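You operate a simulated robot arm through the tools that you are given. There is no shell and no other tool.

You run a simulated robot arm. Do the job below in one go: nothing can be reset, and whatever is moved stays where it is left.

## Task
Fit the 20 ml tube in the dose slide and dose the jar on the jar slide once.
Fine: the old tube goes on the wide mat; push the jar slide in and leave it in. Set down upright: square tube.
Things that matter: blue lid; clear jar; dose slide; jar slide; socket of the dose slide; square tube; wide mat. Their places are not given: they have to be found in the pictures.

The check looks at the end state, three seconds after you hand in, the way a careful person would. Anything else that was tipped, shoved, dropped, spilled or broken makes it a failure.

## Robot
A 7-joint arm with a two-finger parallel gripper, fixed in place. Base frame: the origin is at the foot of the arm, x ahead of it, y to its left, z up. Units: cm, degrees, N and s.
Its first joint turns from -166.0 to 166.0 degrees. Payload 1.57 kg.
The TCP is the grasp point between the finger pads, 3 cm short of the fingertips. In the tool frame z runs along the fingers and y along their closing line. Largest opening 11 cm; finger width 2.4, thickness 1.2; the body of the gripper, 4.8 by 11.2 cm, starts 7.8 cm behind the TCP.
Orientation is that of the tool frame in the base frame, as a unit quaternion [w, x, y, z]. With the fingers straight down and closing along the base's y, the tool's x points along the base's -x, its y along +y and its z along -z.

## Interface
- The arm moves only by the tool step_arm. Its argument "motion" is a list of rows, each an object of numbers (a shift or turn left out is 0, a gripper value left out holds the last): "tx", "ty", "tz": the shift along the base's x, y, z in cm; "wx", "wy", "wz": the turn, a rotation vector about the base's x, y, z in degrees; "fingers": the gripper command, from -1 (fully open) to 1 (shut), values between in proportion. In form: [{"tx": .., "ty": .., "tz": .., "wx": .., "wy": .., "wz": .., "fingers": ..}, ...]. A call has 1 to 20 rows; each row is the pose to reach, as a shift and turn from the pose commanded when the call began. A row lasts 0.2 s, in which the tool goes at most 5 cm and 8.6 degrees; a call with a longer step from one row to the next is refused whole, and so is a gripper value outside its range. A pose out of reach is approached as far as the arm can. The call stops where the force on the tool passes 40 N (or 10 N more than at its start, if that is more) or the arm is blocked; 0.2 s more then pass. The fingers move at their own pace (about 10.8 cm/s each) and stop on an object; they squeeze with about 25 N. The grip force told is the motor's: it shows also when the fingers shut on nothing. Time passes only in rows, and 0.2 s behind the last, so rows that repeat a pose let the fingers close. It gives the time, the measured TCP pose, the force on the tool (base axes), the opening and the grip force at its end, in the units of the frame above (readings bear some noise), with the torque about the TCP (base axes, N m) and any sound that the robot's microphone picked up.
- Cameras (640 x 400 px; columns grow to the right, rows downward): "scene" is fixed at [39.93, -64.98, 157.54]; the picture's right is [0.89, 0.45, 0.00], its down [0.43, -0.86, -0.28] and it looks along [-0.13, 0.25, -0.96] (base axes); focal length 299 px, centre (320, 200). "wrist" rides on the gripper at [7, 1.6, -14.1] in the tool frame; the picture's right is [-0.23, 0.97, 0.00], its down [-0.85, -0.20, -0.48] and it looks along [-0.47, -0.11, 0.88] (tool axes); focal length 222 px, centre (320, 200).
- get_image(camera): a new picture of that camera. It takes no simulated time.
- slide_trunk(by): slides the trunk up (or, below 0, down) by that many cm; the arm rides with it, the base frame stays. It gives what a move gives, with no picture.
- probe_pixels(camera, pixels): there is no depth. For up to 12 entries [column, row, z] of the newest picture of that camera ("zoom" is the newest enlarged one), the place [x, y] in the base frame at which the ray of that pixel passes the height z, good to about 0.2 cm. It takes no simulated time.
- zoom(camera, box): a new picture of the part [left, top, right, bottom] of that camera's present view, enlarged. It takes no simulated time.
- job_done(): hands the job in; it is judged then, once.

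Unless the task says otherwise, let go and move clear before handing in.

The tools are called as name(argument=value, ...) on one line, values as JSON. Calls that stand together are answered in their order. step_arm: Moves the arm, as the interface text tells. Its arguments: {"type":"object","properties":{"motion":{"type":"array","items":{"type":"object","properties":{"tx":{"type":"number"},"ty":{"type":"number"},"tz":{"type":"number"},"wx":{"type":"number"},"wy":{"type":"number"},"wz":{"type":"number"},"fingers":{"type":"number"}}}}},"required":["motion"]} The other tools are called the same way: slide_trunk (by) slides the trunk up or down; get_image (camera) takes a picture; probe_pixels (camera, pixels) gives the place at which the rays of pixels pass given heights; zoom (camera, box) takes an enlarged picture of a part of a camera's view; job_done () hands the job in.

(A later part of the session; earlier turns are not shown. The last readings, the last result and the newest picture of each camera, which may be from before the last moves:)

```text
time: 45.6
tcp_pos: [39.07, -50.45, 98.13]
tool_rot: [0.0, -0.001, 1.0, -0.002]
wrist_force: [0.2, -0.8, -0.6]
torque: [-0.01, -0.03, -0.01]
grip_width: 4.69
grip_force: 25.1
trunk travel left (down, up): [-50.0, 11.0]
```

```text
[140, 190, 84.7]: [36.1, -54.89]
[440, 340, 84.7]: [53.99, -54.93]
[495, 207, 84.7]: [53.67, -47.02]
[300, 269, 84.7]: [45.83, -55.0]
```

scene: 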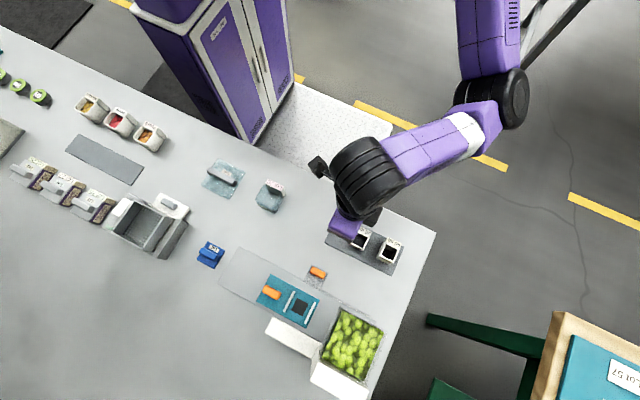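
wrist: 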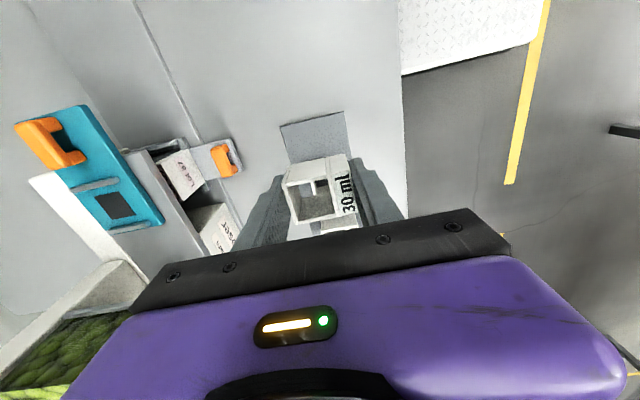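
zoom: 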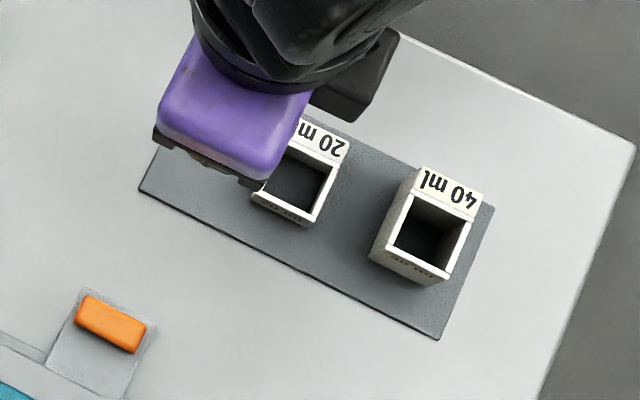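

The mat is axis-aligned at x 36–53.9, y −54.95 to −47.2, with the 20 ml tube starting at x≈41.8. I'll centre at about [38.65,−50.9] and come down to z≈89.2.

step_arm(motion=[{"tx": -0.4, "ty": -0.45, "tz": -2}, {"tx": -0.4, "ty": -0.45, "tz": -4.5}, {"tx": -0.4, "ty": -0.45, "tz": -7}, {"tx": -0.4, "ty": -0.45, "tz": -8.3}, {"tx": -0.4, "ty": -0.45, "tz": -8.7}, {"tx": -0.4, "ty": -0.45, "tz": -8.7}])

get_image(camera="wrist")

zoom(camera="wrist", box=[240, 90, 400, 240])

```text
time: 47.0
tcp_pos: [38.55, -51.09, 89.27]
tool_rot: [0.0, -0.001, 1.0, -0.003]
wrist_force: [-0.1, -0.1, -0.5]
torque: [0.03, 0.01, 0.01]
grip_width: 4.69
grip_force: 25.4
trunk travel left (down, up): [-50.0, 11.0]
```

```text
taken
```

wrist: 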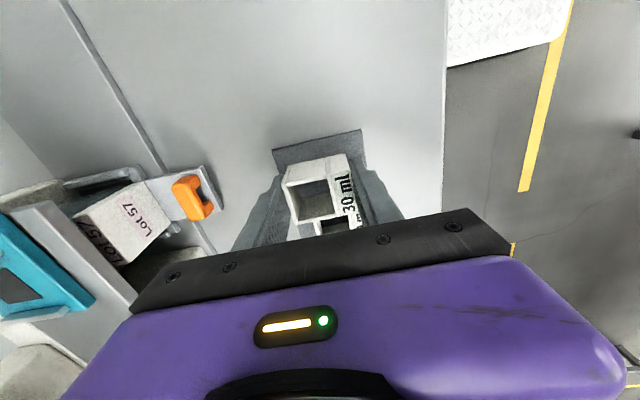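

```text
2.67 times, centred on (320, 165) of wrist
```

zoom: 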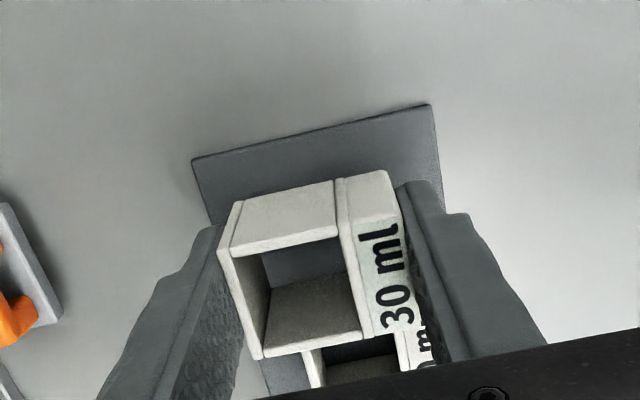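

The tube is just above the mat with no contact force yet (z 89.27). I'll lower in small steps and watch the force.

step_arm(motion=[{"tz": -0.1}, {"tz": -0.2}, {"tz": -0.3}, {"tz": -0.3}])

step_arm(motion=[{"tz": -0.1}, {"tz": -0.2}, {"tz": -0.2}])

step_arm(motion=[{"tz": -0.1}, {"tz": -0.2}, {"tz": -0.2}])

```text
time: 48.0
tcp_pos: [38.65, -51.2, 88.95]
tool_rot: [0.001, -0.001, 1.0, -0.003]
wrist_force: [0.8, -0.3, 0.1]
torque: [0.01, -0.01, -0.01]
grip_width: 4.71
grip_force: 25.6
trunk travel left (down, up): [-50.0, 11.0]
```

```text
time: 48.8
tcp_pos: [38.69, -51.21, 88.8]
tool_rot: [0.001, -0.001, 1.0, -0.002]
wrist_force: [0.3, -0.4, -0.4]
torque: [-0.01, -0.03, 0.01]
grip_width: 4.7
grip_force: 24.5
trunk travel left (down, up): [-50.0, 11.0]
```

```text
time: 49.6
tcp_pos: [38.7, -51.14, 88.5]
tool_rot: [-0.001, 0.0, 1.0, -0.002]
wrist_force: [0.1, 0.3, -0.1]
torque: [0.01, 0.03, -0.01]
grip_width: 4.67
grip_force: 24.5
trunk travel left (down, up): [-50.0, 11.0]
```

No contact down to z 88.5. I'll keep lowering in 0.15 cm steps.

step_arm(motion=[{"tz": -0.08}, {"tz": -0.15}, {"tz": -0.15}])

step_arm(motion=[{"tz": -0.08}, {"tz": -0.15}, {"tz": -0.15}])

```text
time: 50.4
tcp_pos: [38.69, -51.18, 88.36]
tool_rot: [0.0, -0.001, 1.0, -0.003]
wrist_force: [-0.7, -0.3, -0.2]
torque: [0.01, 0.04, 0.01]
grip_width: 4.7
grip_force: 25.1
trunk travel left (down, up): [-50.0, 11.0]
```

```text
time: 51.2
tcp_pos: [38.72, -51.28, 88.26]
tool_rot: [0.0, -0.002, 1.0, -0.003]
wrist_force: [-0.4, -0.2, -0.4]
torque: [0.01, 0.03, 0.02]
grip_width: 4.69
grip_force: 24.8
trunk travel left (down, up): [-50.0, 11.0]
```

Still no contact at z≈88.2. I'll continue in the same small steps.

step_arm(motion=[{"tz": -0.08}, {"tz": -0.15}, {"tz": -0.15}])

step_arm(motion=[{"tz": -0.07}, {"tz": -0.12}, {"tz": -0.12}])

```text
time: 52.0
tcp_pos: [38.7, -51.25, 88.18]
tool_rot: [0.0, -0.002, 1.0, -0.003]
wrist_force: [-0.5, 0.7, 0.0]
torque: [-0.03, -0.02, 0.04]
grip_width: 4.71
grip_force: 24.9
trunk travel left (down, up): [-50.0, 11.0]
```

```text
time: 52.8
tcp_pos: [38.61, -51.28, 88.2]
tool_rot: [0.0, -0.001, 1.0, -0.002]
wrist_force: [-1.3, -0.4, 0.0]
torque: [0.03, 0.01, 0.03]
grip_width: 4.69
grip_force: 25.3
trunk travel left (down, up): [-50.0, 11.0]
```

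The z reading hasn't changed over the last two steps, though force is still zero. I'll look at the tube's base in the picture before lowering more.

zoom(camera="wrist", box=[260, 110, 380, 230])

zoom(camera="scene", box=[320, 205, 410, 285])

step_arm(motion=[{"tz": -0.05}, {"tz": -0.1}, {"tz": -0.1}, {"tz": -0.1}])

```text
3.33 times, centred on (320, 170) of wrist
```

zoom: 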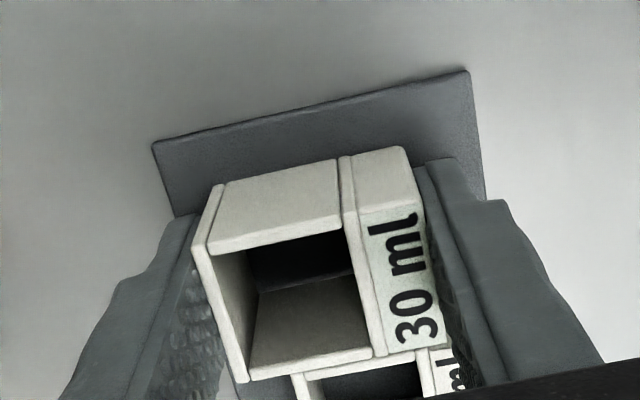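

```text
5.00 times, centred on (365, 245) of scene
```

zoom: 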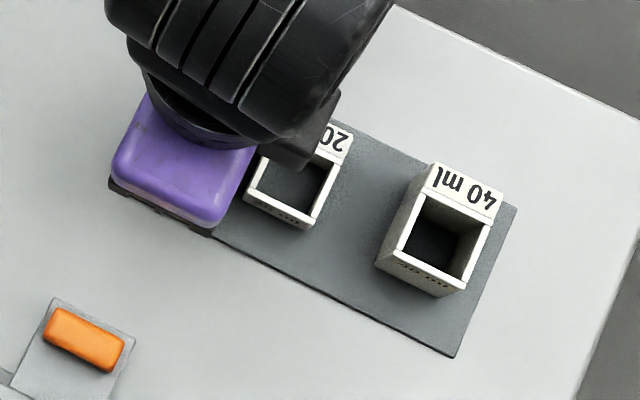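

```text
time: 53.8
tcp_pos: [38.57, -51.22, 87.94]
tool_rot: [0.0, -0.001, 1.0, -0.004]
wrist_force: [-0.1, -0.6, 0.0]
torque: [0.0, 0.03, -0.02]
grip_width: 4.69
grip_force: 25.1
trunk travel left (down, up): [-50.0, 11.0]
```

The command and reading agree at z≈87.9, still without contact. I'll continue down in 0.1 cm steps.

step_arm(motion=[{"tz": -0.05}, {"tz": -0.1}, {"tz": -0.1}])

step_arm(motion=[{"tz": -0.05}, {"tz": -0.1}, {"tz": -0.1}])

step_arm(motion=[{"tz": -0.05}, {"tz": -0.1}, {"tz": -0.1}])

```text
time: 54.6
tcp_pos: [38.6, -51.2, 87.68]
tool_rot: [-0.001, -0.001, 1.0, -0.002]
wrist_force: [-1.1, -0.5, 4.2]
torque: [0.08, 0.06, -0.02]
grip_width: 4.69
grip_force: 25.3
trunk travel left (down, up): [-50.0, 11.0]
```

```text
time: 55.4
tcp_pos: [38.71, -51.31, 87.82]
tool_rot: [0.001, -0.001, 1.0, -0.003]
wrist_force: [0.3, 1.0, 10.9]
torque: [0.18, 0.07, 0.01]
grip_width: 4.73
grip_force: 25.2
trunk travel left (down, up): [-50.0, 11.0]
```

```text
time: 56.2
tcp_pos: [38.66, -51.34, 87.58]
tool_rot: [0.001, 0.0, 1.0, -0.003]
wrist_force: [1.7, 1.4, 21.9]
torque: [0.27, 0.02, 0.01]
grip_width: 4.71
grip_force: 25.2
trunk travel left (down, up): [-50.0, 11.0]
```

The z force rose to 22 N, so the tube is resting on the mat. I'll relieve the pressure slightly, open and lift straight up.

step_arm(motion=[{"tz": 0.12}, {"tz": 0.12, "fingers": 0.1}, {"tz": 0.12, "fingers": 0}, {"tz": 0.12, "fingers": -0.45}, {"tz": 0.12, "fingers": -0.45}, {"tz": 1.0}, {"tz": 3}, {"tz": 6}, {"tz": 10}, {"tz": 14}, {"tz": 18}, {"tz": 18}])

get_image(camera="wrist")

zoom(camera="wrist", box=[260, 110, 400, 240])

zoom(camera="scene", box=[310, 200, 420, 290])

```text
time: 58.8
tcp_pos: [38.72, -51.52, 105.83]
tool_rot: [0.001, -0.001, 1.0, -0.003]
wrist_force: [-0.6, 0.1, -0.3]
torque: [-0.02, 0.03, 0.0]
grip_width: 7.98
grip_force: 0.1
trunk travel left (down, up): [-50.0, 11.0]
```

```text
taken
```

wrist: 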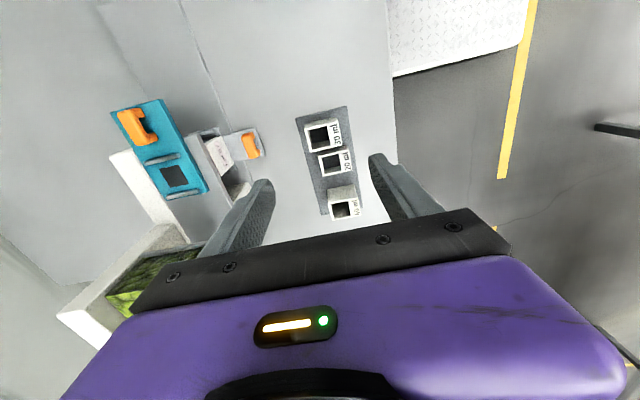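

```text
3.08 times, centred on (330, 175) of wrist
```

zoom: 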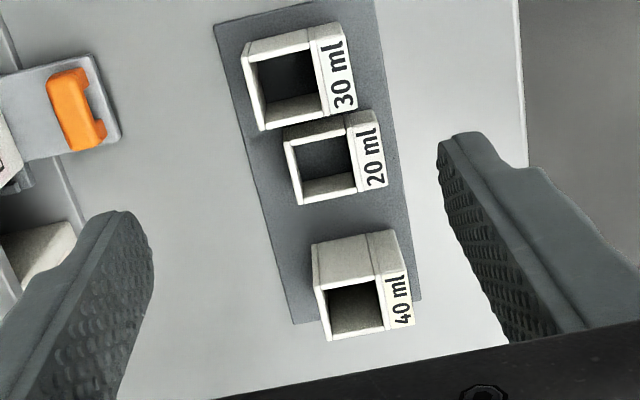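

```text
4.44 times, centred on (365, 245) of scene
```

zoom: 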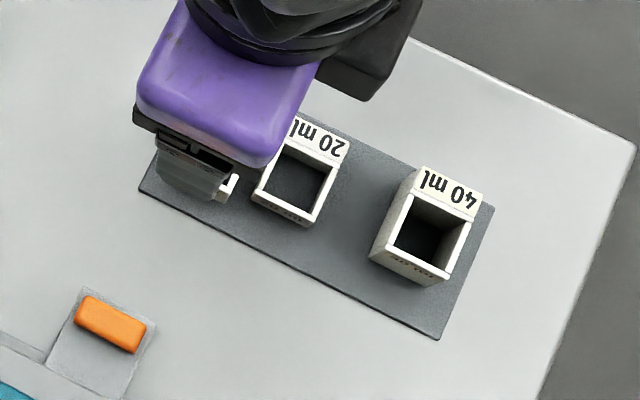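

The 30 ml tube stands upright on the mat next to the 20 ml tube. Next I'll move over the 20 ml tube at about [43.45,−50.4] and hover.

step_arm(motion=[{"tx": 2.4, "ty": 0.5, "tz": 0}, {"tx": 4.75, "ty": 1.0, "tz": -2}, {"tx": 4.75, "ty": 1.0, "tz": -6}, {"tx": 4.75, "ty": 1.0, "tz": -10}, {"tx": 4.75, "ty": 1.0, "tz": -12.5}, {"tx": 4.75, "ty": 1.0, "tz": -12.5}])

zoom(camera="wrist", box=[240, 90, 400, 240])

```text
time: 60.2
tcp_pos: [43.3, -50.06, 93.52]
tool_rot: [0.0, -0.001, 1.0, -0.003]
wrist_force: [-0.7, 0.0, -0.9]
torque: [-0.01, -0.01, 0.0]
grip_width: 7.98
grip_force: 0.1
trunk travel left (down, up): [-50.0, 11.0]
```

```text
2.67 times, centred on (320, 165) of wrist
```

zoom: 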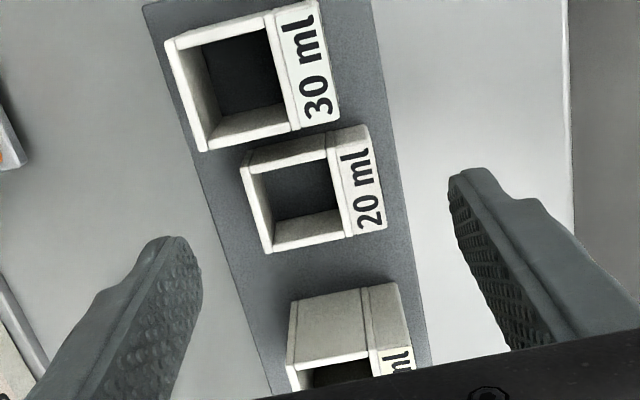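

The 20 ml tube is between the fingers at zoom (313,190). I'll re-read the pose and probe the tube's rim corners here to refine the alignment.

step_arm(motion=[{"tz": 0}])

zoom(camera="wrist", box=[280, 120, 360, 220])

probe_pixels(camera="zoom", pixels=[[320, 200, 87.1]])

```text
time: 60.6
tcp_pos: [43.38, -50.22, 93.33]
tool_rot: [-0.001, -0.001, 1.0, -0.002]
wrist_force: [0.8, -0.3, 0.3]
torque: [-0.01, 0.0, -0.03]
grip_width: 7.99
grip_force: 0.0
trunk travel left (down, up): [-50.0, 11.0]
```

```text
4.00 times, centred on (320, 170) of wrist
```

zoom: 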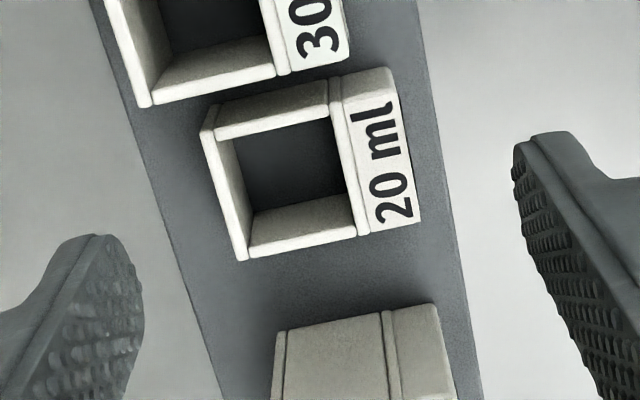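

```text
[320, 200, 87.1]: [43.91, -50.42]
```

probe_pixels(camera="zoom", pixels=[[202, 132, 87.1], [240, 260, 87.1], [398, 95, 87.1], [421, 222, 87.1], [152, 106, 88.2], [347, 55, 88.2]])

```text
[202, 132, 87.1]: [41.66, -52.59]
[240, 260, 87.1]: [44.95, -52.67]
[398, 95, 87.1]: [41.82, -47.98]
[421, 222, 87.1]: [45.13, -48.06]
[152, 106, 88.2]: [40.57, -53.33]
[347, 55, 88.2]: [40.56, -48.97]
```

The 20 ml tube is at x 41.7–45.05, y −52.65 to −48.0, and the 30 ml tube clears it by about 1.1 cm. I'll descend to z≈88.05 and close.

step_arm(motion=[{"ty": -0.12, "tz": -2}, {"ty": -0.12, "tz": -4}, {"ty": -0.12, "tz": -5}, {"ty": -0.12, "tz": -5.35}, {"ty": -0.12, "tz": -5.35}])

zoom(camera="wrist", box=[240, 90, 400, 240])

```text
time: 61.8
tcp_pos: [43.52, -50.2, 87.86]
tool_rot: [-0.001, -0.001, 1.0, -0.002]
wrist_force: [0.1, 0.5, -0.2]
torque: [-0.03, 0.05, 0.0]
grip_width: 7.97
grip_force: 0.1
trunk travel left (down, up): [-50.0, 11.0]
```

```text
2.67 times, centred on (320, 165) of wrist
```

zoom: 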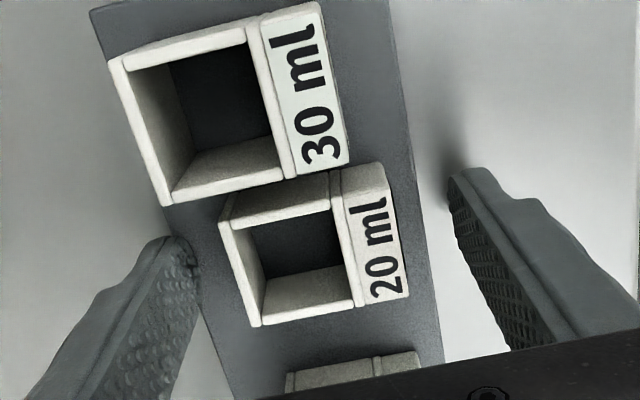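

The fingers are around the 20 ml tube with no contact force. I'll close gently on it.

step_arm(motion=[{"tz": 0.05, "fingers": 0.0}, {"tz": 0.05, "fingers": 0.3}, {"tz": 0.05, "fingers": 0.6}, {"tz": 0.05, "fingers": 0.6}, {"tz": 0.05, "fingers": 1}, {"tz": 0.05, "fingers": 1}])

zoom(camera="wrist", box=[240, 90, 400, 240])

```text
time: 63.2
tcp_pos: [43.55, -50.19, 87.9]
tool_rot: [0.0, -0.001, 1.0, -0.002]
wrist_force: [0.0, -0.3, 0.8]
torque: [-0.03, 0.0, 0.01]
grip_width: 4.65
grip_force: 24.7
trunk travel left (down, up): [-50.0, 11.0]
```

```text
2.67 times, centred on (320, 165) of wrist
```

zoom: 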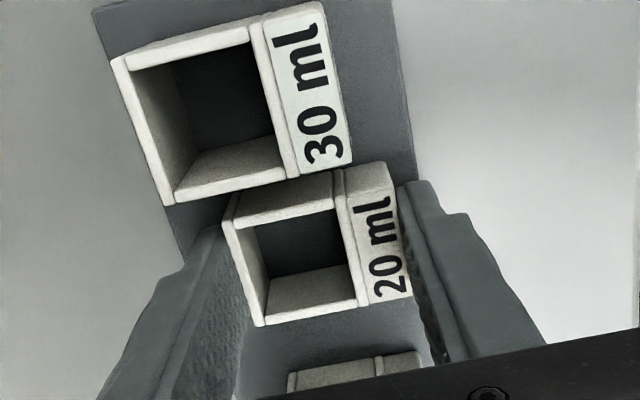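

The 20 ml tube is gripped at 4.65 cm. I'll lift it clear, then measure the empty socket in the scene view before carrying it over.

step_arm(motion=[{"tz": 0.5}, {"tz": 1.5}, {"tz": 3}, {"tz": 6}, {"tz": 10}, {"tz": 14}, {"tz": 18}, {"tz": 18}])

zoom(camera="wrist", box=[220, 80, 420, 240])

zoom(camera="scene", box=[264, 276, 328, 326])

```text
time: 65.0
tcp_pos: [43.38, -50.51, 105.97]
tool_rot: [0.0, -0.001, 1.0, -0.003]
wrist_force: [0.1, 0.6, 0.0]
torque: [0.0, 0.02, 0.02]
grip_width: 4.66
grip_force: 25.1
trunk travel left (down, up): [-50.0, 11.0]
```

```text
2.50 times, centred on (320, 160) of wrist
```

zoom: 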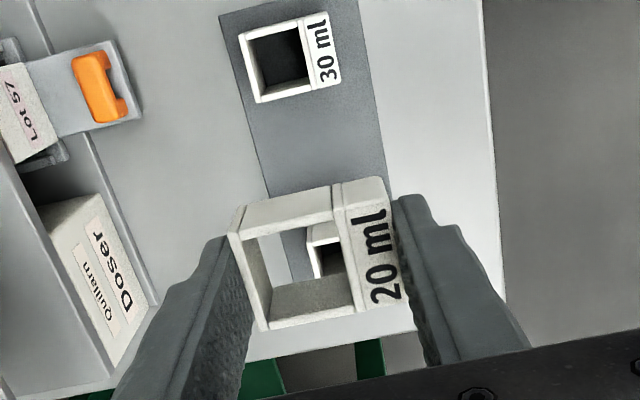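

```text
8.00 times, centred on (296, 301) of scene
```

zoom: 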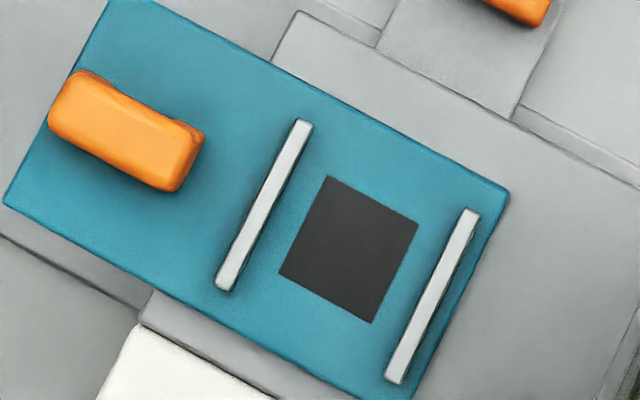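

The socket's dark square has corners (328,177), (418,222), (371,322), (279,272) in the zoom, between two light fences. I'll probe them for the exact centre.

probe_pixels(camera="zoom", pixels=[[328, 177, 94], [418, 222, 94], [371, 322, 94], [279, 272, 94], [312, 124, 94.8], [232, 290, 94.8], [462, 208, 94.8], [387, 378, 94.8], [349, 248, 94], [508, 190, 94], [5, 203, 94], [410, 398, 94]])

```text
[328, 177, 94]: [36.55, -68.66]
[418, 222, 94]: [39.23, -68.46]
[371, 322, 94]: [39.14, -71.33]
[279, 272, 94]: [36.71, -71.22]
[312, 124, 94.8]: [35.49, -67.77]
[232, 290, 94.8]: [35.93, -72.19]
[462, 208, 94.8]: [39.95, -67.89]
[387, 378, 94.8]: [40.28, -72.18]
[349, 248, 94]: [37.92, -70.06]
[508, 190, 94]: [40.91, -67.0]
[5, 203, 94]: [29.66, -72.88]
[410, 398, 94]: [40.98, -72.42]
```

The socket centre is at [37.9,−69.95] with 4.4 cm clear between fences, and the tube's bore sits 0.6 cm to −y of the grip centre, so I want the TCP at about [37.95,−69.33]. I'll carry the tube there at height, moving −x first to stay away from the hopper.

step_arm(motion=[{"tx": -3, "ty": -1, "tz": 1}, {"tx": -5.43, "ty": -4.5, "tz": 2}, {"tx": -5.43, "ty": -9, "tz": 2}, {"tx": -5.43, "ty": -13.5, "tz": 2}, {"tx": -5.43, "ty": -17, "tz": 2}, {"tx": -5.43, "ty": -18.9, "tz": 1}, {"tx": -5.43, "ty": -18.9, "tz": -2}, {"tx": -5.43, "ty": -18.9, "tz": -2}])

step_arm(motion=[{"tz": 0}])

get_image(camera="wrist")

zoom(camera="wrist", box=[240, 90, 400, 240])

```text
time: 66.8
tcp_pos: [37.9, -69.69, 103.75]
tool_rot: [0.0, -0.001, 1.0, -0.003]
wrist_force: [0.3, 0.8, -0.5]
torque: [-0.02, -0.04, -0.03]
grip_width: 4.65
grip_force: 25.0
trunk travel left (down, up): [-50.0, 11.0]
```

```text
time: 67.2
tcp_pos: [37.99, -69.63, 103.78]
tool_rot: [0.0, -0.001, 1.0, -0.002]
wrist_force: [-0.8, 0.3, -0.9]
torque: [0.02, 0.01, 0.0]
grip_width: 4.65
grip_force: 25.3
trunk travel left (down, up): [-50.0, 11.0]
```

```text
taken
```

wrist: 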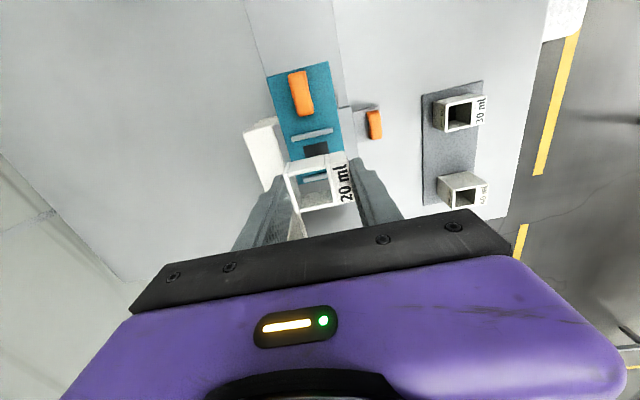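

```text
2.67 times, centred on (320, 165) of wrist
```

zoom: 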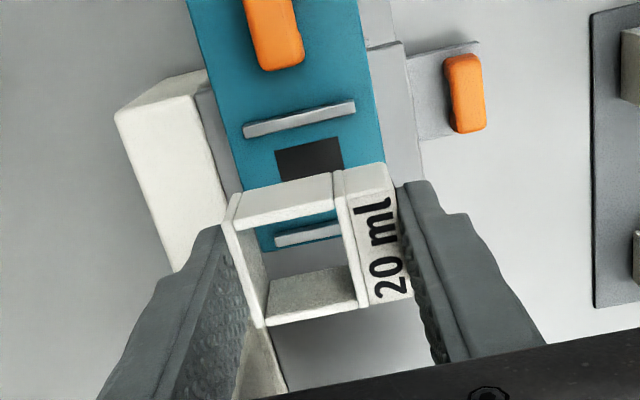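

The tube is above the socket; the y reading of −69.65 is slightly beyond target. I'll lower to about z 99.3, shifting +0.2 in y, and check alignment through the tube's bore.

step_arm(motion=[{"ty": 0.2, "tz": -1.5}, {"ty": 0.2, "tz": -3}, {"ty": 0.2, "tz": -4.2}, {"ty": 0.2, "tz": -4.5}, {"ty": 0.2, "tz": -4.5}])

zoom(camera="wrist", box=[250, 100, 390, 240])

get_image(camera="scene")

```text
time: 68.4
tcp_pos: [38.08, -69.15, 99.22]
tool_rot: [0.0, -0.001, 1.0, -0.003]
wrist_force: [0.6, -0.3, -0.1]
torque: [-0.01, 0.0, 0.04]
grip_width: 4.64
grip_force: 24.9
trunk travel left (down, up): [-50.0, 11.0]
```

```text
2.86 times, centred on (320, 170) of wrist
```

zoom: 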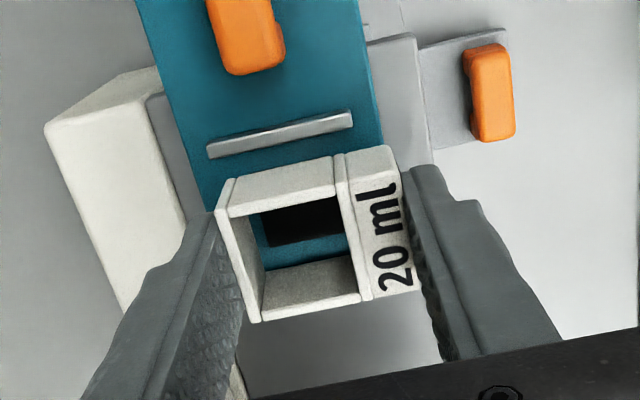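

```text
taken
```

scene: 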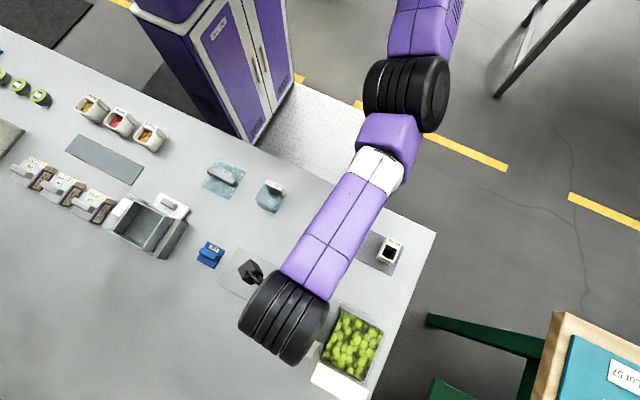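

Looking through the bore, the dark square sits where I'd expect for an aligned tube, allowing for parallax. I'll lower gently with force checks.

step_arm(motion=[{"tx": 0.05, "tz": -0.2}, {"tx": 0.05, "tz": -0.4}, {"tx": 0.05, "tz": -0.6}, {"tx": 0.05, "tz": -0.7}, {"tx": 0.05, "tz": -0.7}])

step_arm(motion=[{"tz": -0.08}, {"tz": -0.15}, {"tz": -0.15}])

step_arm(motion=[{"tz": -0.08}, {"tz": -0.15}, {"tz": -0.15}])

step_arm(motion=[{"tz": -0.06}, {"tz": -0.12}, {"tz": -0.12}])

```text
time: 69.6
tcp_pos: [38.09, -69.09, 98.68]
tool_rot: [0.001, -0.001, 1.0, -0.002]
wrist_force: [-0.1, -1.3, 0.3]
torque: [-0.03, 0.02, -0.02]
grip_width: 4.65
grip_force: 25.1
trunk travel left (down, up): [-50.0, 11.0]
```

```text
time: 70.4
tcp_pos: [38.07, -69.03, 98.48]
tool_rot: [0.0, -0.001, 1.0, -0.003]
wrist_force: [0.5, -0.8, -1.2]
torque: [0.0, 0.01, 0.01]
grip_width: 4.65
grip_force: 25.2
trunk travel left (down, up): [-50.0, 11.0]
```

```text
time: 71.2
tcp_pos: [38.03, -69.12, 98.41]
tool_rot: [0.001, -0.001, 1.0, -0.002]
wrist_force: [-0.5, 0.1, -0.4]
torque: [0.0, 0.03, 0.01]
grip_width: 4.66
grip_force: 24.7
trunk travel left (down, up): [-50.0, 11.0]
```

```text
time: 72.0
tcp_pos: [38.04, -69.03, 98.23]
tool_rot: [0.0, -0.001, 1.0, -0.002]
wrist_force: [-0.9, 0.3, -0.4]
torque: [-0.02, -0.01, 0.0]
grip_width: 4.67
grip_force: 24.3
trunk travel left (down, up): [-50.0, 11.0]
```

No contact yet at z≈98.2. I'll check the alignment again through the bore now that the tube is close to the slide.

zoom(camera="wrist", box=[270, 130, 370, 220])

step_arm(motion=[{"tz": -0.06}, {"tz": -0.12}, {"tz": -0.12}])

```text
4.44 times, centred on (320, 175) of wrist
```

zoom: 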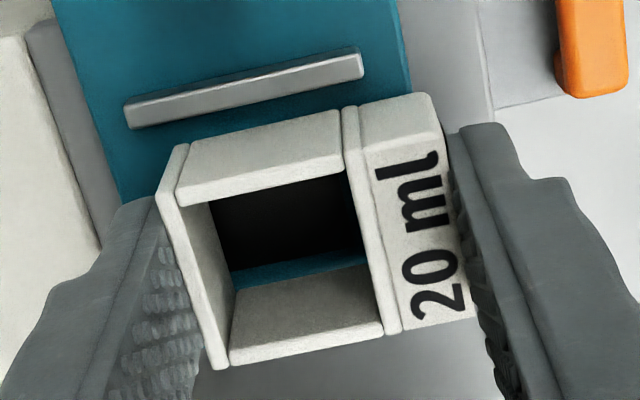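

```text
time: 72.8
tcp_pos: [37.97, -69.06, 98.02]
tool_rot: [0.0, -0.001, 1.0, -0.003]
wrist_force: [0.9, -0.2, -0.3]
torque: [-0.01, 0.0, 0.02]
grip_width: 4.68
grip_force: 25.0
trunk travel left (down, up): [-50.0, 11.0]
```

The bore frames the dark square well, with only a thin teal strip at the +x side. I'll continue lowering in small steps.

step_arm(motion=[{"tz": -0.06}, {"tz": -0.12}, {"tz": -0.12}])

step_arm(motion=[{"tz": -0.06}, {"tz": -0.12}, {"tz": -0.12}])

step_arm(motion=[{"tz": -0.06}, {"tz": -0.12}, {"tz": -0.12}])

```text
time: 73.6
tcp_pos: [38.06, -69.04, 97.98]
tool_rot: [-0.001, -0.001, 1.0, -0.002]
wrist_force: [1.0, -0.7, 0.3]
torque: [0.0, -0.01, -0.01]
grip_width: 4.66
grip_force: 25.1
trunk travel left (down, up): [-50.0, 11.0]
```

```text
time: 74.4
tcp_pos: [38.03, -69.15, 97.89]
tool_rot: [0.0, -0.002, 1.0, -0.002]
wrist_force: [-0.5, 0.2, 0.0]
torque: [0.04, -0.02, 0.0]
grip_width: 4.65
grip_force: 25.0
trunk travel left (down, up): [-50.0, 11.0]
```

```text
time: 75.2
tcp_pos: [38.02, -69.02, 97.79]
tool_rot: [0.0, -0.002, 1.0, -0.003]
wrist_force: [1.0, -0.3, 2.4]
torque: [0.08, -0.04, -0.02]
grip_width: 4.67
grip_force: 24.7
trunk travel left (down, up): [-50.0, 11.0]
```

A first hint of contact appears (z force 2.4 N). One more small step to confirm seating.

step_arm(motion=[{"tz": -0.05}, {"tz": -0.1}, {"tz": -0.1}])

```text
time: 76.0
tcp_pos: [37.98, -69.11, 97.67]
tool_rot: [0.0, -0.001, 1.0, -0.004]
wrist_force: [6.3, 3.4, 19.2]
torque: [0.29, -0.17, 0.0]
grip_width: 4.69
grip_force: 24.6
trunk travel left (down, up): [-50.0, 11.0]
```

Contact is firm at 19 N, at the height that matches the old tube's seat. I'll relieve, open and lift, then inspect.

step_arm(motion=[{"tz": 0.1}, {"tz": 0.1, "fingers": 0.1}, {"tz": 0.1, "fingers": 0}, {"tz": 0.1, "fingers": -0.3}, {"tz": 0.1, "fingers": -0.3}, {"tz": 1.0}, {"tz": 3}, {"tz": 6}, {"tz": 10, "tx": -1}, {"tz": 13, "tx": -5}, {"tz": 15, "tx": -9}, {"tz": 15, "tx": -9}])

zoom(camera="wrist", box=[260, 130, 372, 230])

zoom(camera="scene", box=[264, 276, 328, 326])

```text
time: 78.6
tcp_pos: [28.94, -69.17, 112.64]
tool_rot: [0.0, -0.001, 1.0, -0.002]
wrist_force: [-0.1, -0.4, -1.4]
torque: [-0.05, 0.03, 0.0]
grip_width: 7.15
grip_force: 0.1
trunk travel left (down, up): [-50.0, 11.0]
```

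```text
4.00 times, centred on (316, 180) of wrist
```

zoom: 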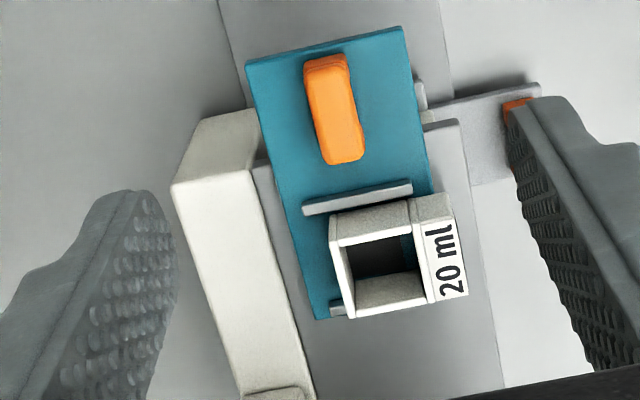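

```text
8.00 times, centred on (296, 301) of scene
```

zoom: 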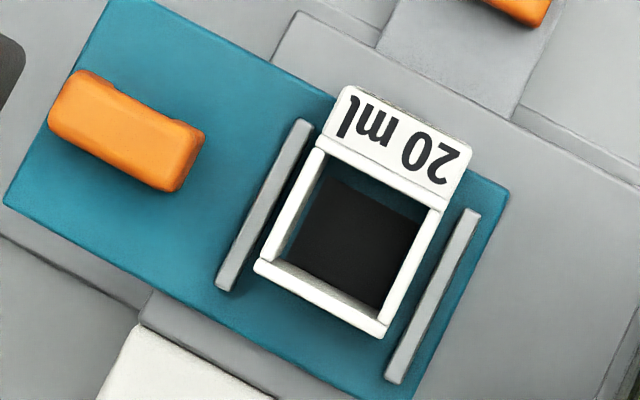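

The 20 ml tube stands between the fences, but teal shows inside its bore at the −x and +y sides, so it may be a few millimetres off to +y. I'll probe its corners to quantify this.

probe_pixels(camera="zoom", pixels=[[255, 265, 97.1], [383, 338, 97.1], [343, 87, 97.1], [470, 148, 97.1], [316, 138, 97.1], [446, 207, 97.1], [330, 180, 94.6], [418, 222, 94.6], [376, 307, 94.6], [287, 262, 94.6], [232, 290, 95.3], [387, 378, 95.3]])

zoom(camera="wrist", box=[290, 165, 360, 220])

probe_pixels(camera="zoom", pixels=[[320, 200, 97.1]])

```text
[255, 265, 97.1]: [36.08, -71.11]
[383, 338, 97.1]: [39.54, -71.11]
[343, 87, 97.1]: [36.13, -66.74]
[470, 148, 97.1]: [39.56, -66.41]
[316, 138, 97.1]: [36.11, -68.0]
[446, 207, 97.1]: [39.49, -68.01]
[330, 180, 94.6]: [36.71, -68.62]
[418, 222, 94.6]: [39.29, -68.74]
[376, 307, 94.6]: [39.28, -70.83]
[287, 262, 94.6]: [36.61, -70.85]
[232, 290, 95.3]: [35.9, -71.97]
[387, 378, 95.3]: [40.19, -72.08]
```

```text
7.27 times, centred on (325, 192) of wrist
```

zoom: 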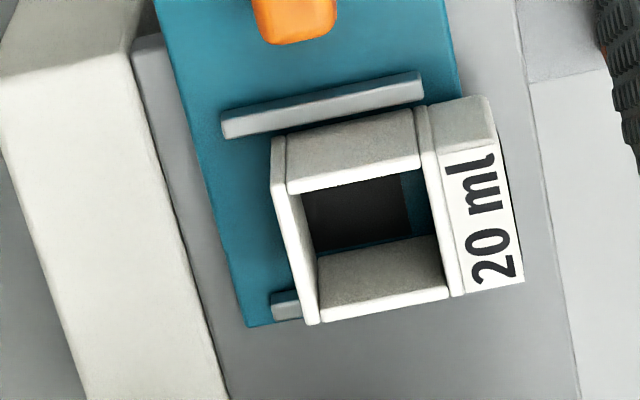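

```text
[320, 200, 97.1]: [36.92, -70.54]
```

The tube's bore centre is about [37.85,−69.6] against the socket centre [37.9,−69.95], so it sits roughly 0.35 cm too far +y. I'll re-grip it where it stands and correct that.

step_arm(motion=[{"tx": 4, "tz": -2}, {"tx": 8, "tz": -4}, {"tx": 9, "tz": -8}, {"tx": 9, "tz": -11}, {"tx": 9, "tz": -13}, {"tx": 9, "tz": -14.5}, {"tx": 9, "tz": -14.85}, {"tx": 9, "tz": -14.85}, {"tx": 9, "tz": -14.85, "fingers": 0}, {"tx": 9, "tz": -14.85, "fingers": 0.3}, {"tx": 9, "tz": -14.85, "fingers": 0.6}, {"tx": 9, "tz": -14.85, "fingers": 0.6}])

zoom(camera="wrist", box=[270, 130, 370, 220])

```text
time: 81.2
tcp_pos: [38.11, -69.25, 97.73]
tool_rot: [0.0, 0.0, 1.0, -0.003]
wrist_force: [-0.4, -0.8, 0.2]
torque: [-0.01, 0.02, 0.0]
grip_width: 4.67
grip_force: 24.7
trunk travel left (down, up): [-50.0, 11.0]
```

```text
4.44 times, centred on (320, 175) of wrist
```

zoom: 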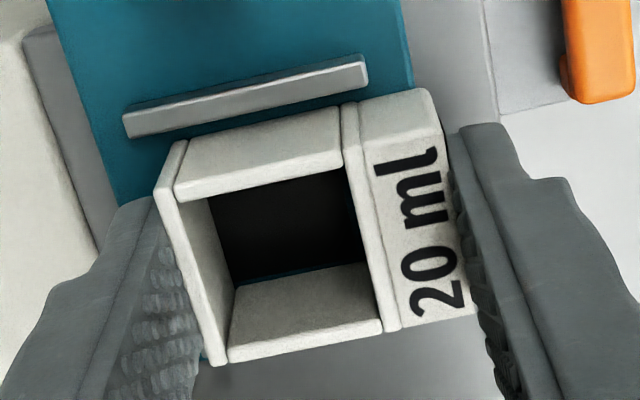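

The tube is gripped again at 4.67 cm, and a sliver of teal shows at the +y side of the bore. I'll lift 0.3 cm, shift −0.35 in y and +0.08 in x, and lower back.

step_arm(motion=[{"tz": 0.15, "fingers": 1}, {"tz": 0.3}, {"tz": 0.3, "ty": -0.15, "tx": 0.05}, {"tz": 0.3, "ty": -0.35, "tx": 0.08}, {"tz": 0.3, "ty": -0.35, "tx": 0.08}, {"tz": 0.15, "ty": -0.35, "tx": 0.08}, {"tz": 0.05, "ty": -0.35, "tx": 0.08}, {"tz": 0.05, "ty": -0.35, "tx": 0.08}])

zoom(camera="wrist", box=[270, 130, 370, 220])

step_arm(motion=[{"tz": -0.05}, {"tz": -0.1}, {"tz": -0.1}])

```text
time: 83.0
tcp_pos: [38.32, -69.41, 97.87]
tool_rot: [0.001, -0.001, 1.0, -0.002]
wrist_force: [-0.1, 0.3, -0.4]
torque: [0.0, 0.0, 0.0]
grip_width: 4.65
grip_force: 25.2
trunk travel left (down, up): [-50.0, 11.0]
```

```text
4.44 times, centred on (320, 175) of wrist
```

zoom: 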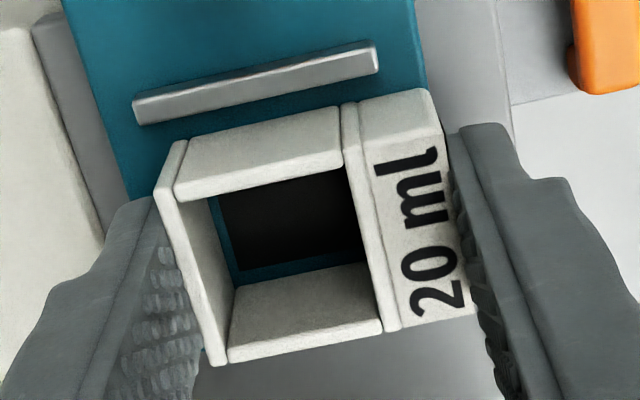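

```text
time: 83.8
tcp_pos: [38.14, -69.44, 97.69]
tool_rot: [0.0, -0.001, 1.0, -0.003]
wrist_force: [-0.6, -0.3, 4.8]
torque: [0.11, 0.03, 0.01]
grip_width: 4.67
grip_force: 25.1
trunk travel left (down, up): [-50.0, 11.0]
```

The bore is now centred in y; the teal strip at the +x side suggests about 0.15 cm too far +x. I'll back off slightly, shift −0.1 in x, set down and release.

step_arm(motion=[{"tz": 0.15}, {"tz": 0.15, "tx": -0.12}, {"tz": 0.15, "tx": -0.12}, {"tz": 0.05, "tx": -0.12}, {"tz": -0.03, "tx": -0.12}, {"tz": -0.03, "tx": -0.12}])

zoom(camera="wrist", box=[270, 130, 370, 220])

```text
time: 85.2
tcp_pos: [37.99, -69.37, 97.87]
tool_rot: [0.0, -0.001, 1.0, -0.004]
wrist_force: [0.8, 1.7, 4.7]
torque: [0.16, -0.03, 0.0]
grip_width: 4.66
grip_force: 25.0
trunk travel left (down, up): [-50.0, 11.0]
```

```text
4.44 times, centred on (320, 175) of wrist
```

zoom: 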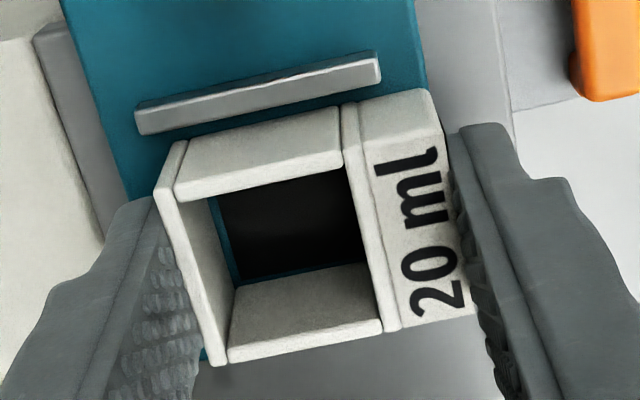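

The bore now frames the dark square evenly with the tube resting (4.7 N). I'll open and lift away.

step_arm(motion=[{"tz": 0, "fingers": 0.1}, {"tz": 0, "fingers": 0}, {"tz": 0, "fingers": -0.3}, {"tz": 0, "fingers": -0.3}, {"tz": 1.0}, {"tz": 3}, {"tz": 6}, {"tz": 10, "tx": -1}, {"tz": 13, "tx": -5}, {"tz": 15, "tx": -9}, {"tz": 15, "tx": -9}])

zoom(camera="wrist", box=[260, 130, 372, 230])

zoom(camera="scene", box=[264, 276, 328, 326])

```text
time: 87.6
tcp_pos: [29.17, -69.39, 112.88]
tool_rot: [0.001, -0.001, 1.0, -0.003]
wrist_force: [-0.2, 0.0, -0.6]
torque: [0.0, 0.0, 0.02]
grip_width: 7.12
grip_force: 0.0
trunk travel left (down, up): [-50.0, 11.0]
```

```text
4.00 times, centred on (316, 180) of wrist
```

zoom: 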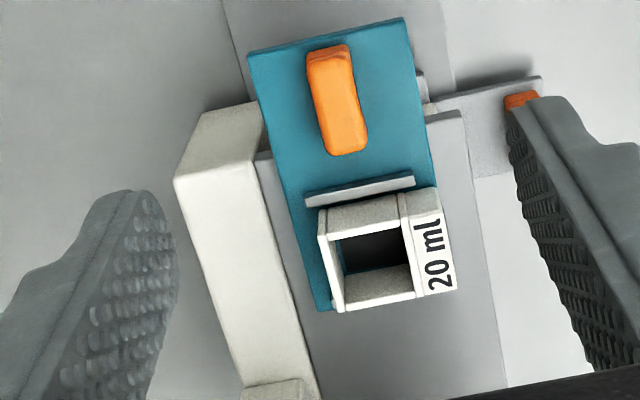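

```text
8.00 times, centred on (296, 301) of scene
```

zoom: 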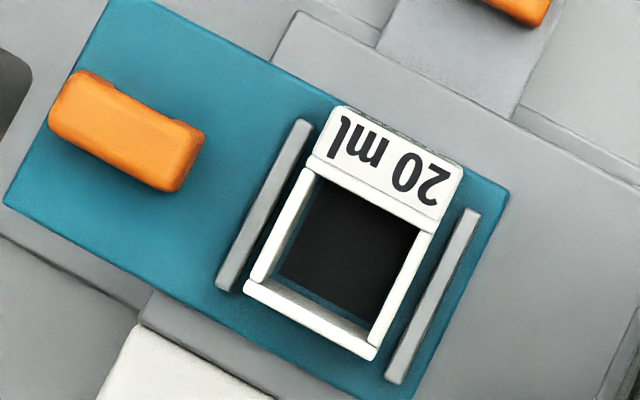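

The tube now sits like the original did, with only a thin teal edge showing in its bore. Next I'll tilt the tool 20° so its body leans away from the hopper and hover over the dose-slide handle.

step_arm(motion=[{"tx": 0.3, "ty": -0.2, "tz": -2, "wy": -5, "fingers": -0.1}, {"tx": 0.6, "ty": -0.4, "tz": -4, "wy": -10}, {"tx": 0.9, "ty": -0.55, "tz": -6, "wy": -15}, {"tx": 1.1, "ty": -0.55, "tz": -8, "wy": -20}, {"tx": 1.1, "ty": -0.55, "tz": -10, "wy": -20}, {"tx": 1.1, "ty": -0.55, "tz": -10, "wy": -20}])

get_image(camera="wrist")

get_image(camera="scene")

```text
time: 89.0
tcp_pos: [30.08, -69.82, 102.82]
tool_rot: [0.174, 0.0, 0.985, -0.003]
wrist_force: [0.2, -0.4, -0.4]
torque: [-0.01, 0.01, 0.02]
grip_width: 6.03
grip_force: 0.1
trunk travel left (down, up): [-50.0, 11.0]
```

```text
taken
```

wrist: 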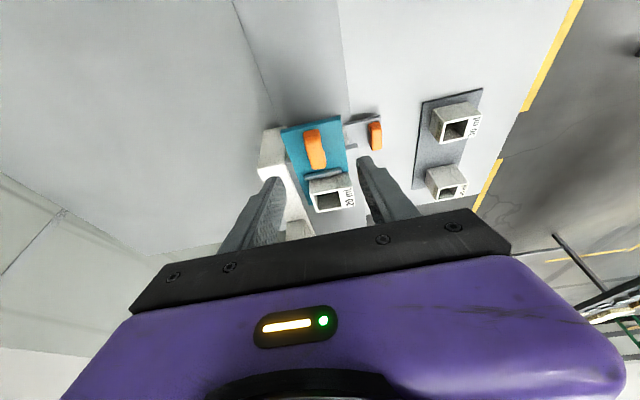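

```text
taken
```

scene: 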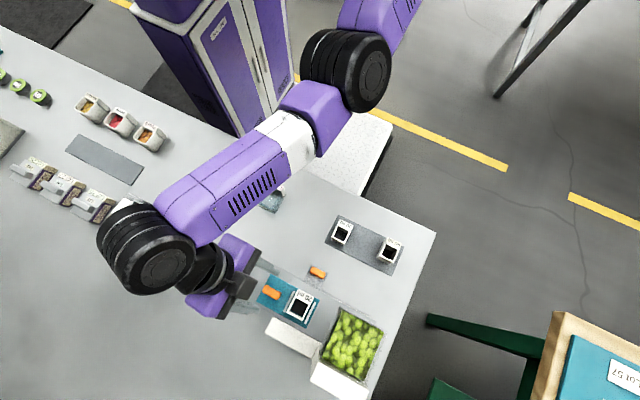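

The tilt was reached and the handle at (315,148) is between the fingers. I'll descend to TCP z≈97.7 and close on the bar.

step_arm(motion=[{"tx": 0.15, "ty": -0.1, "tz": -2}, {"tx": 0.15, "ty": -0.1, "tz": -4}, {"tx": 0.15, "ty": -0.1, "tz": -5.1}, {"tx": 0.15, "ty": -0.1, "tz": -5.1}])

zoom(camera="wrist", box=[230, 90, 410, 230])

```text
time: 90.0
tcp_pos: [30.55, -70.13, 97.64]
tool_rot: [0.174, 0.001, 0.985, -0.004]
wrist_force: [-0.6, 0.3, 1.8]
torque: [0.09, 0.03, 0.01]
grip_width: 6.11
grip_force: 0.4
trunk travel left (down, up): [-50.0, 11.0]
```

```text
2.86 times, centred on (320, 160) of wrist
```

zoom: 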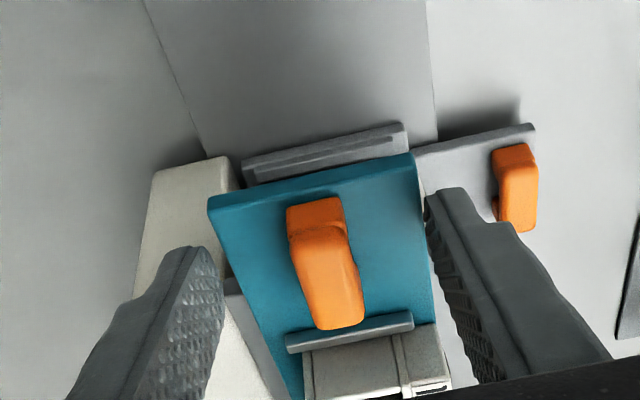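

A slight contact shows (1.8 N, opening 6.11), probably a finger corner grazing the slide. I'll raise 0.2 cm and then close on the bar.

step_arm(motion=[{"tz": 0.2, "tx": -0.1}, {"tz": 0.2, "tx": -0.1, "fingers": 0.3}, {"tz": 0.2, "tx": -0.1, "fingers": 0.6}, {"tz": 0.2, "tx": -0.1, "fingers": 1}, {"tz": 0.2, "tx": -0.1, "fingers": 1}, {"tz": 0.2, "tx": -0.1, "fingers": 1}])

zoom(camera="wrist", box=[230, 90, 410, 230])

```text
time: 91.4
tcp_pos: [30.33, -70.02, 97.85]
tool_rot: [0.173, 0.0, 0.985, -0.002]
wrist_force: [0.4, 5.9, 0.9]
torque: [0.26, -0.11, -0.01]
grip_width: 1.56
grip_force: 31.1
trunk travel left (down, up): [-50.0, 11.0]
```

```text
2.86 times, centred on (320, 160) of wrist
```

zoom: 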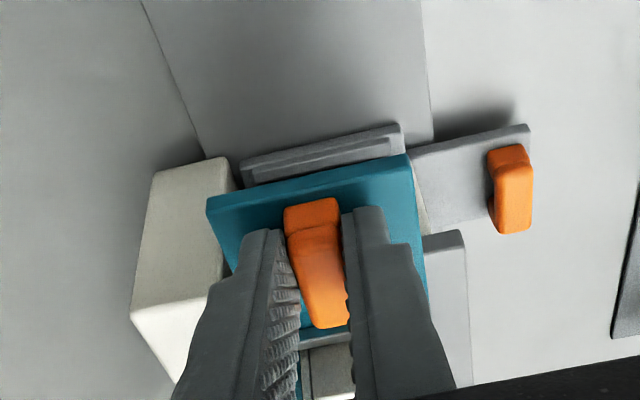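

The bar is gripped at 1.56 cm with low forces. I'll push the dose slide in 3 cm and check the loads.

step_arm(motion=[{"tx": 0.3, "ty": 0.03}, {"tx": 0.8, "ty": 0.03}, {"tx": 1.4, "ty": 0.03}, {"tx": 2.0, "ty": 0.03}, {"tx": 2.6, "ty": 0.03}, {"tx": 3.0, "ty": 0.03}, {"tx": 3.0, "ty": 0.03}])

get_image(camera="scene")

```text
time: 93.0
tcp_pos: [33.35, -69.99, 97.96]
tool_rot: [0.173, -0.002, 0.985, -0.002]
wrist_force: [0.9, 17.0, 13.7]
torque: [0.53, 0.45, -0.01]
grip_width: 1.57
grip_force: 31.0
trunk travel left (down, up): [-50.0, 11.0]
```

```text
taken
```

scene: 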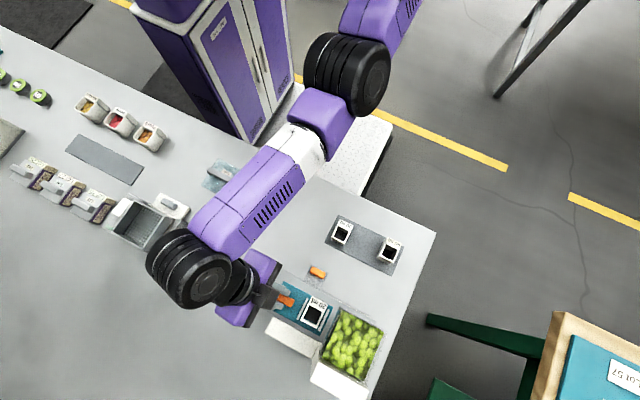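

The slide moves with the tube; y and z loads are 17 and 14 N, so I'll relieve those (+0.1 y, +0.08 z) while pushing 3 cm more.

step_arm(motion=[{"tx": 0.1, "ty": 0.05, "tz": 0.04}, {"tx": 0.4, "ty": 0.1, "tz": 0.08}, {"tx": 0.9, "ty": 0.11, "tz": 0.08}, {"tx": 1.5, "ty": 0.12, "tz": 0.08}, {"tx": 2.1, "ty": 0.13, "tz": 0.08}, {"tx": 2.7, "ty": 0.14, "tz": 0.08}, {"tx": 3.0, "ty": 0.14, "tz": 0.08}, {"tx": 3.0, "ty": 0.14, "tz": 0.08}])

get_image(camera="wrist")

zoom(camera="scene", box=[250, 250, 390, 380])

```text
time: 94.8
tcp_pos: [36.26, -69.97, 98.0]
tool_rot: [0.173, -0.001, 0.985, -0.004]
wrist_force: [-0.4, 4.0, 14.9]
torque: [0.25, -0.15, -0.06]
grip_width: 1.56
grip_force: 31.2
trunk travel left (down, up): [-50.0, 11.0]
```

```text
taken
```

wrist: 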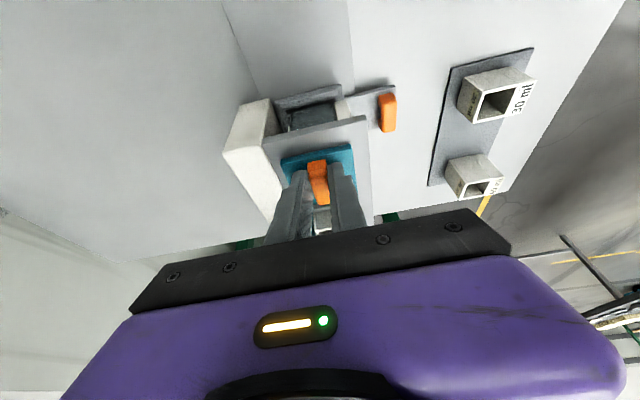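

```text
3.08 times, centred on (320, 315) of scene
```

zoom: 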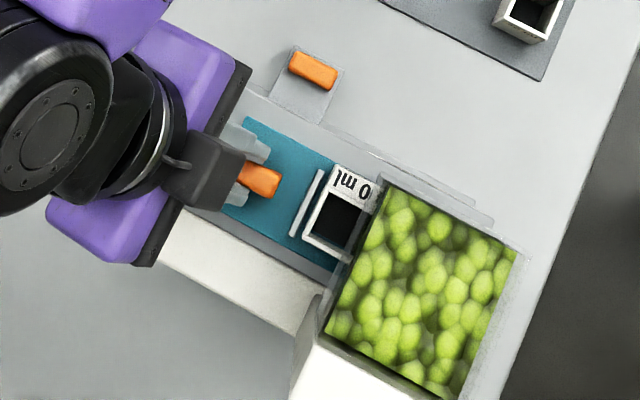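

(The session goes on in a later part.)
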